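You operate a simulated robot arm through the tools that you are given. There is no shell and no other tool. Be economical: measure what you need, move in short steps, check, and stop when the job is done.

You run a simulated robot arm. Do the job below in one go: nothing can be reset, and whatever is moved stays where it is left.

Task
Put the blue plug from the rack bench in the green band pot.
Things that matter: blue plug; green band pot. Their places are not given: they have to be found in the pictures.

Only the result counts: the job must be done as asked and must still hold three seconds after the hand-in. Knocking over, shifting, dropping, spilling or breaking anything else fails it.

Robot
A 7-joint arm with a two-finger parallel gripper, fixed in place. Base frame: the origin is at the foot of the arm, x ahead of it, y to its left, z up. Units: mm, degrees, N and s.
With the tool pointing down near the work surface it reaches from about 300 to 700 mm from the base axis. Its first joint turns from -66.0 to 66.0 degrees. Payload 1.57 kg.
The TCP is the grasp point between the finger pads, 30 mm short of the fingertips. In the tool frame z runs along the fingers and y along their closing line. Largest opening 110 mm; finger width 24, thickness 12; the body of the gripper, 48 by 112 mm, starts 78 mm behind the TCP.
Orientation is that of the tool frame in the base frame, as a unit quaternion [x, y, z, w]. With the fingers straight down and closing along the base's y, the tool's x points along the base's -x, its y along +y and its z along -z.

Tools
- The arm moves only by the tool apply_moves. Its argument "increments" is text: rows parted by semicolons, each of 7 numbers parted by spaces: the finger opening in mm, from 0 to 110, then the shift along the base's x, y, z in mm, then the turn, a rotation vector about the base's x, y, z in degrees. In form: gripper dx dy dz rx ry rz; .... A call has 1 to 10 rows; each row shifts and turns the commanded pose from where the row before left it. Each row takes 0.2 s and may step no farther than 50 mm and 8.6 degrees from the row before; otherwise, or with a gripper value out of range, the whole call is refused. A pose out of reach is approached as far as the arm can. The call stops where the force on the tool passes 40 N (or 10 N more than at its start, if that is more) or the arm is blocked; 0.2 s more then pass. The fingers move at their own pace (about 108 mm/s each) and stop on an object; they squeeze with about 24 N. The grip force told is the motor's: it shows also when the fingers shut on nothing. Time passes only in rows, and 0.2 s behind the last, so rows that do not move let the fingers close. It gives the time, the measured TCP pose, the force on the tool (base axes), the opening and the grip force at its end, in the units of the frame above (readings bear some noise), and new pictures: "views" is both (left out), scene, wrist or none.
- Cameras (640 x 400 px; columns grow to the right, rows downward): "scene" is fixed at [172.7, -402.6, 1401.6]; the picture's right is [0.67, -0.74, 0.00], its down [-0.44, -0.40, -0.80] and it looks along [0.60, 0.54, -0.60] (base axes); focal length 368 px, centre (320, 200). "wrist" rides on the gripper at [-36, 0, -80] in the tool frame; the picture's right is [0.00, -1.00, 0.00], its down [0.97, 0.00, -0.24] and it looks along [0.24, 0.00, 0.97] (tool axes); focal length 218 px, centre (320, 200).
- measure_at(camera, pixels): there is no depth. For up to 12 entries [column, row, z] of the newest picture of that camera ("zoom" is the newest enlarged one), the place [x, y] in the base frame at which the ray of that pixel passes the height z, good to about 3 mm. It takes no simulated time.
- inspect(camera, box): a new picture of the part [left, top, right, bottom] of that camera's present view, enlarged. It takes no simulated time.
- sign_off(): hands the job in; it is judged then, once.

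Go step by step. Measure first, check grasps and placings, and put right what went wrong. The budget is 60 turns and 120 pictures, counting those below and the enlarged ones. Unless the task says otherwise, let go and move clear before handing in, and close with one line.

The tools are called after "Emit:" by a JSON object that holds its "method" and its "body". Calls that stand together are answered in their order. apply_moves: Moves the arm, as the interface text tells. Its arguments: {"type":"object","properties":{"increments":{"type":"string"},"views":{"type":"string","enum":["both","scene","wrist","none"]}},"required":["increments"]} The other tools are called the same way: measure_at (camera, pixels) gives the place at which the rays of pixels pass given heights; inspect (camera, box) takes an enlarged picture of a part of a camera's view; sign_off () hands the job in.

At the start:

```text
clock: 0.0
eef_pos: [452.4, 183.0, 1116.4]
orientation: [0.0, 1.0, 0.001, -0.001]
contact_force: [-0.9, -0.2, -0.1]
finger_gap: 110.0
grip_force: 0.1
```

scene: 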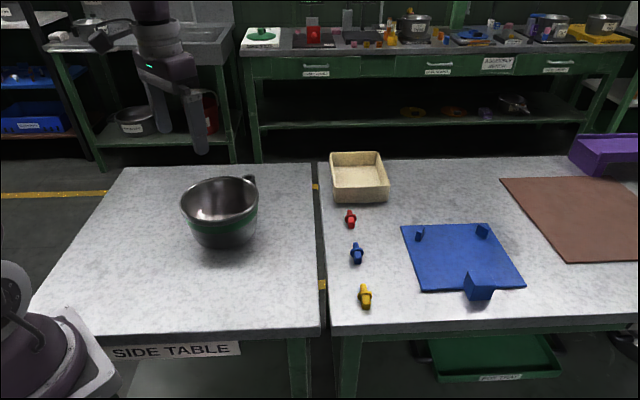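
wrist: 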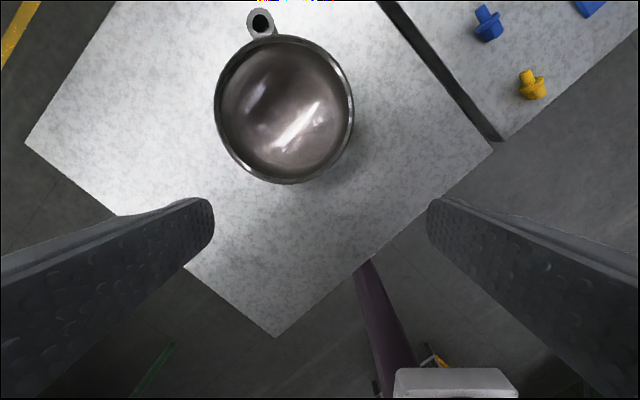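

The scene shows a blue plug near (357,253) and a green-banded pot near (220,212). I will enlarge both and measure them.

Emit:
{"method": "inspect", "body": {"camera": "scene", "box": [310, 190, 410, 320]}}

Emit:
{"method": "inspect", "body": {"camera": "wrist", "box": [440, 0, 580, 110]}}

Emit:
{"method": "measure_at", "body": {"camera": "scene", "pixels": [[357, 262, 797], [357, 244, 810], [357, 254, 810], [350, 219, 805], [366, 297, 805], [182, 206, 920], [258, 206, 920], [220, 178, 920], [222, 248, 797]]}}

Emit:
{"method": "measure_at", "body": {"camera": "wrist", "pixels": [[482, 8, 810], [488, 30, 810], [491, 40, 810], [215, 105, 900], [353, 105, 900], [285, 36, 900], [285, 184, 900], [261, 22, 880]]}}

```text
3.08 times, centred on (360, 255) of scene
```

zoom: 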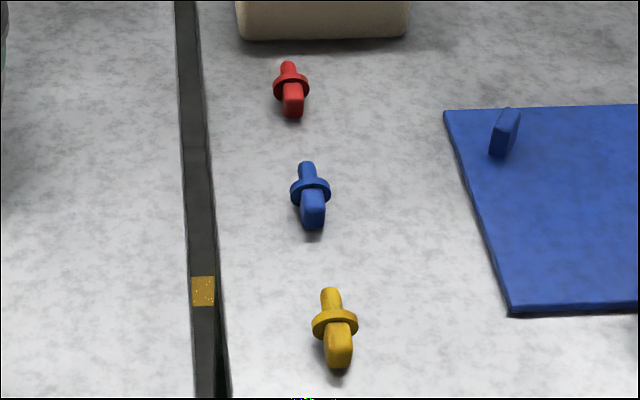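

```text
3.64 times, centred on (510, 55) of wrist
```

zoom: 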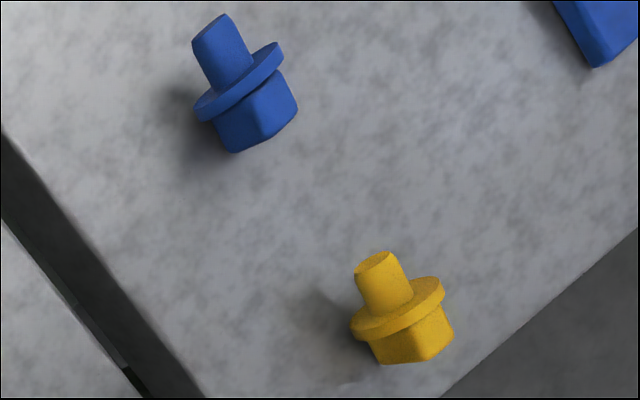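

```text
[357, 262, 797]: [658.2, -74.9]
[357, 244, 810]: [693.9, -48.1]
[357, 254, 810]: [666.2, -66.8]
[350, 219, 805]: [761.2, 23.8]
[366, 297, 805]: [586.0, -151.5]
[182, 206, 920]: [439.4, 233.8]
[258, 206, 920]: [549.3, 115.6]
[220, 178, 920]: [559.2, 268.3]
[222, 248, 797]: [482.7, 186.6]
```

```text
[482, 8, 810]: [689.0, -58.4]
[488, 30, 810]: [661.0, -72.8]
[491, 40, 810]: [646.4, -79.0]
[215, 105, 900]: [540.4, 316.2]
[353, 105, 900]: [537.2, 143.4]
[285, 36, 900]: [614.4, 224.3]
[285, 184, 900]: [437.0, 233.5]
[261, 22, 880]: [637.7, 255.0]
```

The blue plug seems to lie at about (667,-66), with its stem pointing along +x+y. The pot's mouth is about 170 mm wide near (525,229). I'll move above the plug for a closer look.

Emit:
{"method": "apply_moves", "body": {"increments": "110 20 -31 0 0 0 0; 110 20 -31 0 0 0 0; 110 20 -31 -20 0 0 0; 110 20 -31 -20 0 0 0; 110 20 -31 -20 0 0 0; 110 20 -31 -30 0 0 0; 110 20 -31 -30 0 0 0; 110 18 -31 -30 0 0 0; 110 0 0 0 0 0 0"}}

```text
clock: 2.0
eef_pos: [610.4, -64.5, 965.6]
orientation: [0.0, 1.0, 0.0, 0.001]
contact_force: [0.8, 0.8, -0.3]
finger_gap: 109.8
grip_force: 0.1
```

scene: 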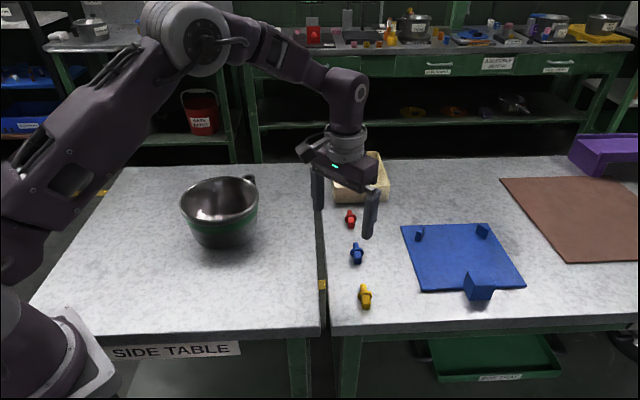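
wrist: 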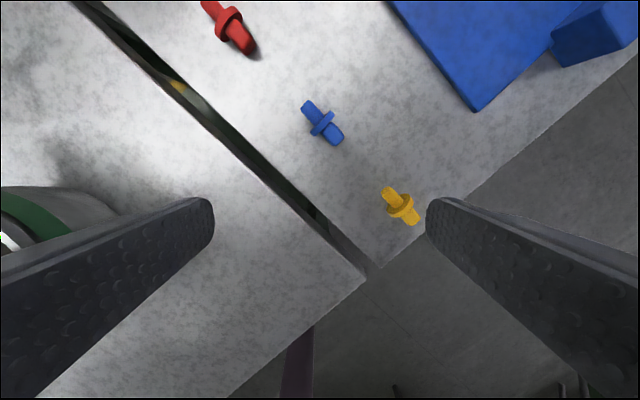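

Emit:
{"method": "inspect", "body": {"camera": "wrist", "box": [280, 85, 364, 160]}}

Emit:
{"method": "measure_at", "body": {"camera": "wrist", "pixels": [[307, 104, 810], [338, 140, 810], [321, 123, 810], [312, 132, 810], [332, 114, 810], [390, 190, 810], [414, 221, 810]]}}

```text
5.33 times, centred on (322, 122) of wrist
```

zoom: 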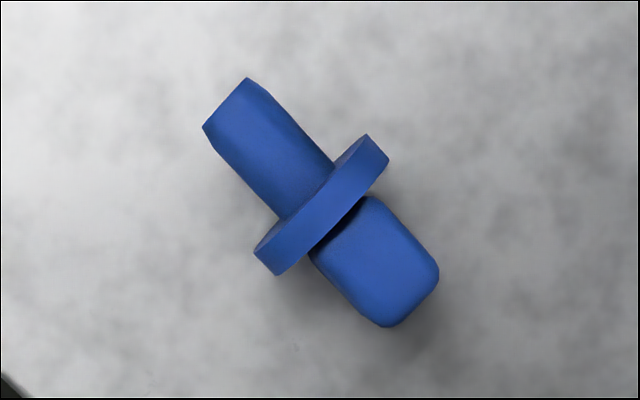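

```text
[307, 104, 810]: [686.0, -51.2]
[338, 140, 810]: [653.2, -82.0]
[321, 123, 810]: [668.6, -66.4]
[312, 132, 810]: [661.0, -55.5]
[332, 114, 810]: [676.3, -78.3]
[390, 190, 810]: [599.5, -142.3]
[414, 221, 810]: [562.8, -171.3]
```

The plug lies on its side with its disc at (668,-67) and its axis about 42° from +x, measured over (307,104)–(338,140). I'll turn the hand 43° and come down partway over the disc.

Emit:
{"method": "apply_moves", "body": {"increments": "60 12 0 -10 0 0 8.5; 60 12 -1 -10 0 0 8.5; 60 12 -1 -10 0 0 8.5; 60 12 -1 -10 0 0 8.5; 60 10 0 -10 0 0 8.5; 60 0 0 -20 0 0 0; 60 0 0 -20 0 0 0;60 0 0 0 0 0 0"}}

```text
clock: 3.8
eef_pos: [668.3, -66.5, 876.9]
orientation: [-0.362, 0.932, 0.001, 0.0]
contact_force: [0.1, 0.5, 0.4]
finger_gap: 60.0
grip_force: 0.0
```

scene: 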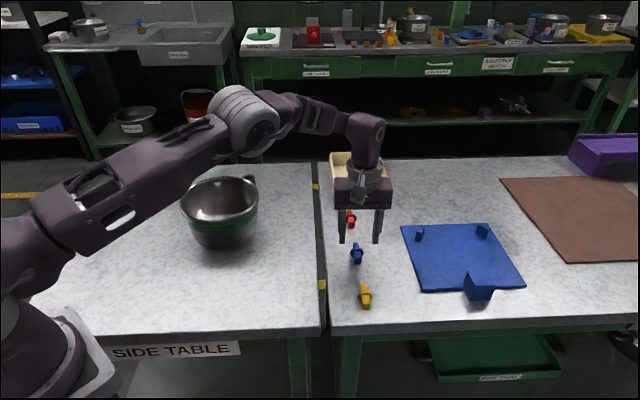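
wrist: 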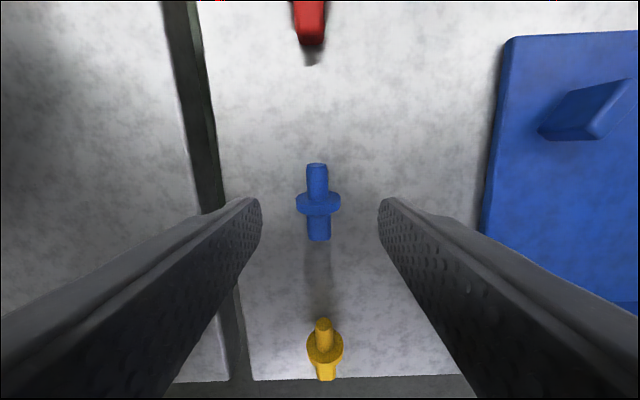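

The plug is now aligned between the fingers, with its disc at (318,204). I'll check where it sits before going down.

Emit:
{"method": "measure_at", "body": {"camera": "wrist", "pixels": [[318, 204, 812], [296, 204, 812], [341, 204, 812], [317, 164, 806], [319, 240, 806]]}}

Emit:
{"method": "inspect", "body": {"camera": "scene", "box": [325, 190, 405, 270]}}

```text
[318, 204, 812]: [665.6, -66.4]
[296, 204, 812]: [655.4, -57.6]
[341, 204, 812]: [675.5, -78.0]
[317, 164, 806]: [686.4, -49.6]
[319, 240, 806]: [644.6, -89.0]
```

```text
5.00 times, centred on (365, 230) of scene
```

zoom: 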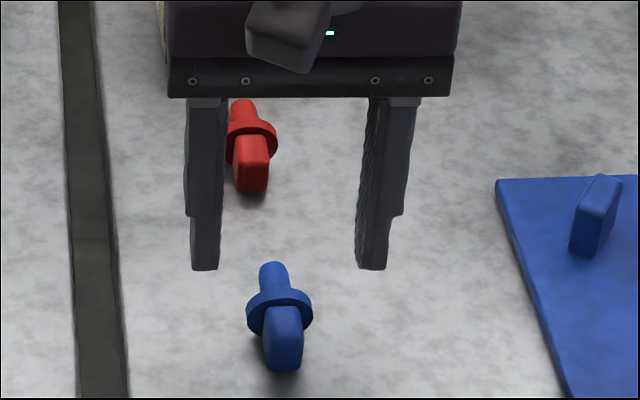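

The disc is about 28 mm across and centred at (666,-67). I'll shift slightly, go down until the fingertips are just above the table, and close.

Emit:
{"method": "apply_moves", "body": {"increments": "60 -1.5 -1 -15 0 0 0; 60 -1 0 -15 0 0 0; 60 0 0 -10 0 0 0; 60 0 0 -6 0 0 0; 60 0 0 0 0 0 0; 20 0 0 0 0 0 0; 20 0 0 0 0 0 0; 20 0 0 0 0 0 0"}}

```text
clock: 5.6
eef_pos: [666.3, -69.0, 830.8]
orientation: [-0.362, 0.932, 0.0, 0.0]
contact_force: [1.1, 0.6, 0.2]
finger_gap: 27.4
grip_force: 23.9
```

scene: 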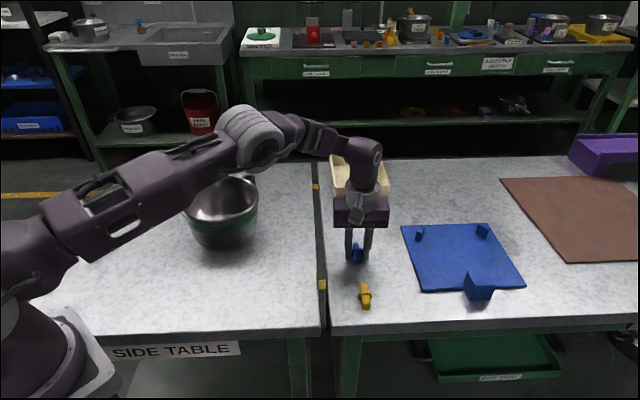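
wrist: 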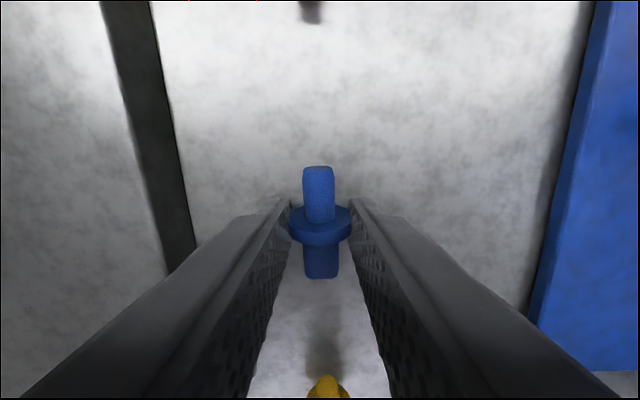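

The fingers hold the disc at 27.4 mm with 24 N. I'll lift straight up, and then check the grip.

Emit:
{"method": "apply_moves", "body": {"increments": "20 0 0 10 0 0 0; 20 0 0 20 0 0 0; 20 0 0 30 0 0 0; 20 0 0 35 0 0 0; 20 0 0 35 0 0 0; 20 0 0 35 0 0 0; 20 0 0 0 0 0 0"}}

```text
clock: 7.2
eef_pos: [667.9, -68.5, 994.2]
orientation: [-0.363, 0.932, 0.001, 0.001]
contact_force: [-1.0, -0.7, 0.2]
finger_gap: 27.3
grip_force: 24.2
```

scene: 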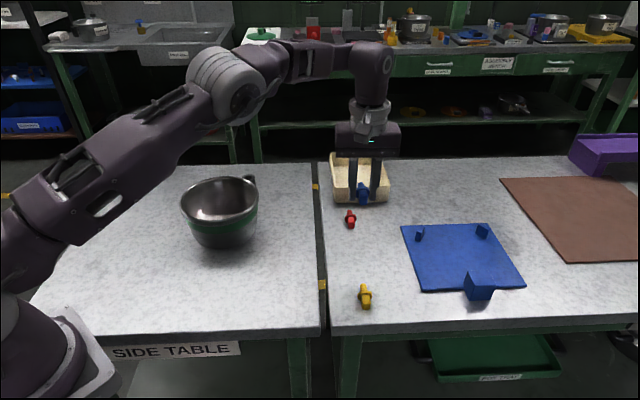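
wrist: 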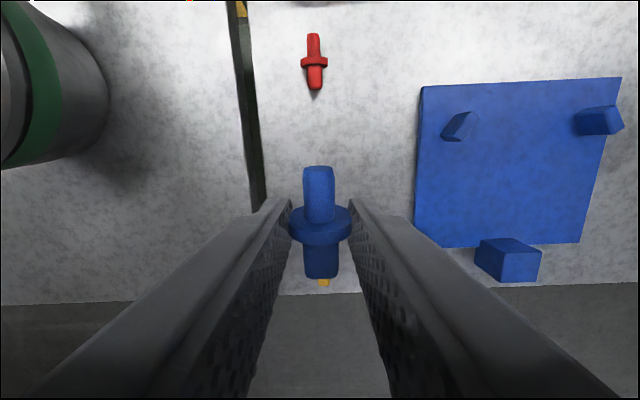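

The plug came up securely: the gap is still 27.3 mm and it is visible at (320,225). Next I'll carry it high over to the pot and turn the hand back.

Emit:
{"method": "apply_moves", "body": {"increments": "20 -14 29 5 0 0 0; 20 -14 29 5 0 0 0; 20 -14 29 5 0 0 -8.5; 20 -14 29 5 0 0 -8.5; 20 -14 29 5 0 0 -8.5; 20 -14 29 0 0 0 -8.5; 20 -14 29 0 0 0 -8.5; 20 -14 29 0 0 0 0; 20 -14 29 0 0 0 0; 20 -10 25 0 0 0 0"}}

```text
clock: 9.4
eef_pos: [529.4, 217.9, 1021.7]
orientation: [0.0, 1.0, 0.0, 0.0]
contact_force: [0.6, 0.0, -0.6]
finger_gap: 27.3
grip_force: 23.9
```

scene: 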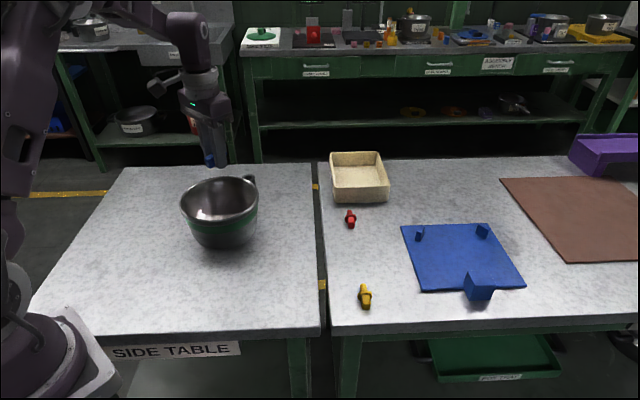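
wrist: 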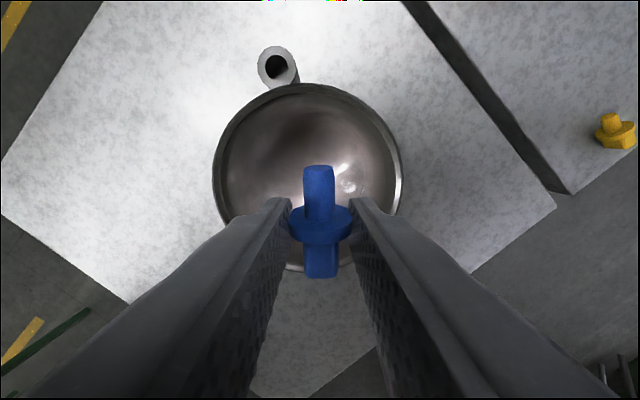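

The pot's rim is fully visible from the wrist: columns 213–402, rows 83–272. I'll compare the rays from both cameras at several heights.

Emit:
{"method": "measure_at", "body": {"camera": "wrist", "pixels": [[213, 175, 900], [402, 175, 900], [308, 83, 900], [305, 272, 900], [213, 175, 930], [402, 175, 930], [308, 83, 930], [305, 272, 930]]}}

Emit:
{"method": "measure_at", "body": {"camera": "scene", "pixels": [[181, 200, 900], [258, 200, 900], [220, 177, 900], [220, 223, 900], [181, 200, 930], [258, 200, 930], [220, 177, 930], [220, 223, 930]]}}

Emit:
{"method": "inspect", "body": {"camera": "scene", "box": [160, 160, 280, 260]}}

```text
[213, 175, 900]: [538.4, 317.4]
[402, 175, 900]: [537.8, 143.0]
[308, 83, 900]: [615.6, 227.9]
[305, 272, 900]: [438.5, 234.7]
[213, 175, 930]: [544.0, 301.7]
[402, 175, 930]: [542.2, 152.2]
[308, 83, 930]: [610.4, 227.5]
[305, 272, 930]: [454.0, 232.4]
```

```text
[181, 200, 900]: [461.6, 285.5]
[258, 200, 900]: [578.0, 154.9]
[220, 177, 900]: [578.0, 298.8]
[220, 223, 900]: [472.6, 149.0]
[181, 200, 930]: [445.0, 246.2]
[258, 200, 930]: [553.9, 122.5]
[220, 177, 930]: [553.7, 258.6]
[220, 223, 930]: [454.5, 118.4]
```

```text
4.00 times, centred on (220, 210) of scene
```

zoom: 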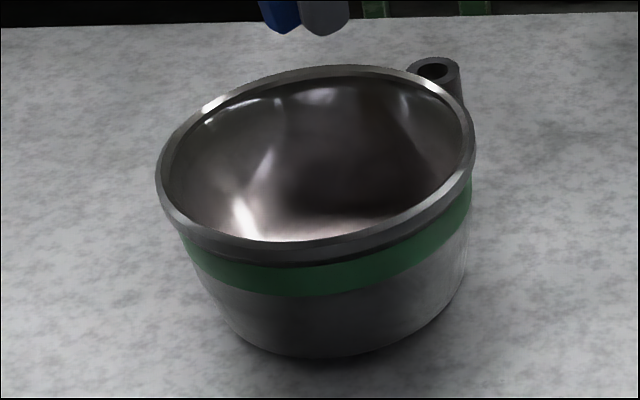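

The rays agree on a rim at z≈900, centred at (527,230) with a radius of about 87, and the pot is empty. I'll centre the hand and lower it inside.

Emit:
{"method": "apply_moves", "body": {"increments": "20 -2 12 0 0 0 0; 20 0 0 -30 0 0 0; 20 0 0 -40 0 0 0; 20 0 0 -40 0 0 0; 20 0 0 -30 0 0 0; 20 0 0 -20 0 0 0; 20 0 0 -10 0 0 0; 20 0 0 0 0 0 0"}}

```text
clock: 11.2
eef_pos: [528.6, 229.9, 850.4]
orientation: [0.0, 1.0, 0.0, 0.0]
contact_force: [-1.0, 0.4, 0.5]
finger_gap: 27.4
grip_force: 24.2
```

scene: 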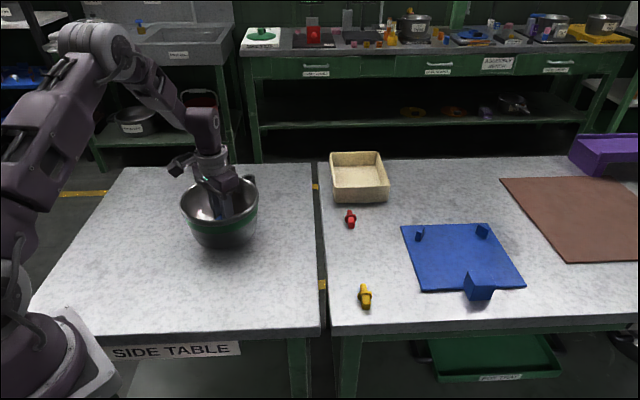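
wrist: 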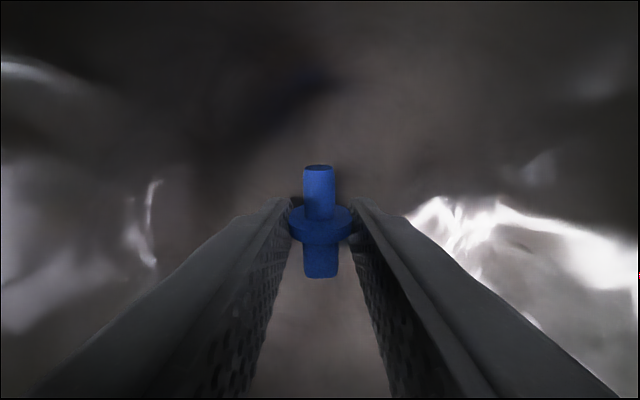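

The hand is inside the pot with no contact force, and the plug is still held. I'll lower a little more in small steps and then open to 50 mm.

Emit:
{"method": "apply_moves", "body": {"increments": "20 0 0 -3 0 0 0; 20 0 0 -3 0 0 0; 20 0 0 0 0 0 0; 50 0 0 0 0 0 0; 50 0 0 0 0 0 0; 50 0 0 0 0 0 0"}}

```text
clock: 12.6
eef_pos: [529.1, 230.6, 843.7]
orientation: [0.0, 1.0, 0.0, 0.0]
contact_force: [-0.2, 0.5, 0.0]
finger_gap: 49.9
grip_force: 0.1
```

scene: 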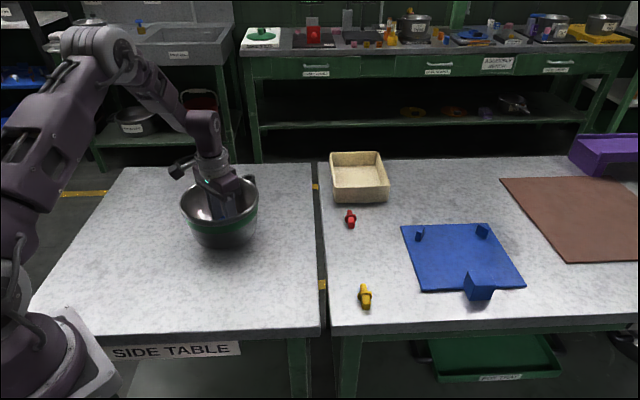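
wrist: 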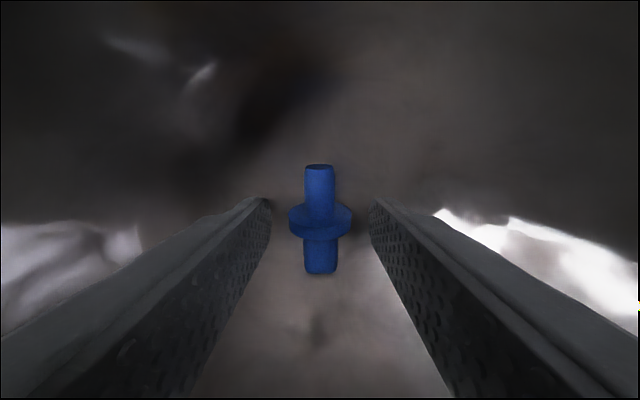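

The plug is free and resting on the pot floor between the open fingers. I'll rise straight up and clear.

Emit:
{"method": "apply_moves", "body": {"increments": "50 0 0 15 0 0 0; 50 0 0 30 0 0 0; 50 0 0 40 0 0 0; 50 0 0 40 0 0 0; 50 0 0 40 0 0 0; 50 0 0 30 0 0 0; 50 0 0 0 0 0 0"}}

```text
clock: 14.2
eef_pos: [531.0, 230.2, 1040.6]
orientation: [0.0, 1.0, 0.0, 0.0]
contact_force: [0.0, -0.5, 0.0]
finger_gap: 50.1
grip_force: 0.2
```

scene: 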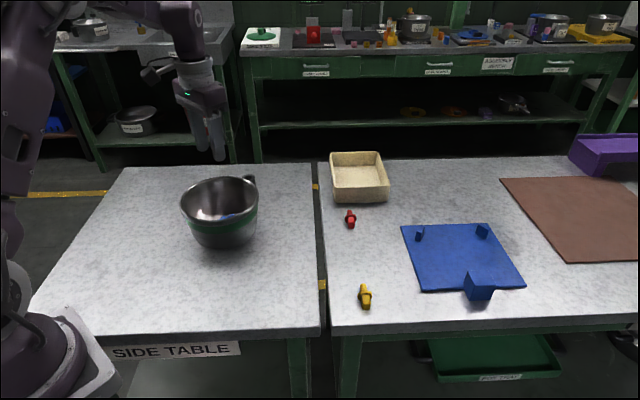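
wrist: 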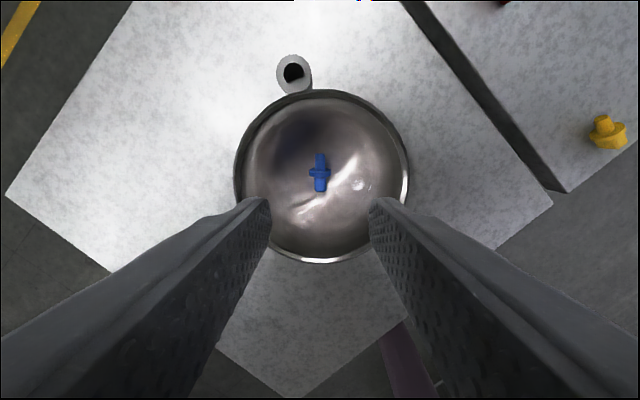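

The plug rests in the pot at wrist (320,172), the hand is clear, and everything else looks unmoved. I'm handing in.

Emit:
{"method": "sign_off", "body": {}}

```text
The job is handed in.
```

The blue plug is lying on the floor of the green band pot, the gripper is open and clear above it, and nothing else appears to have moved.
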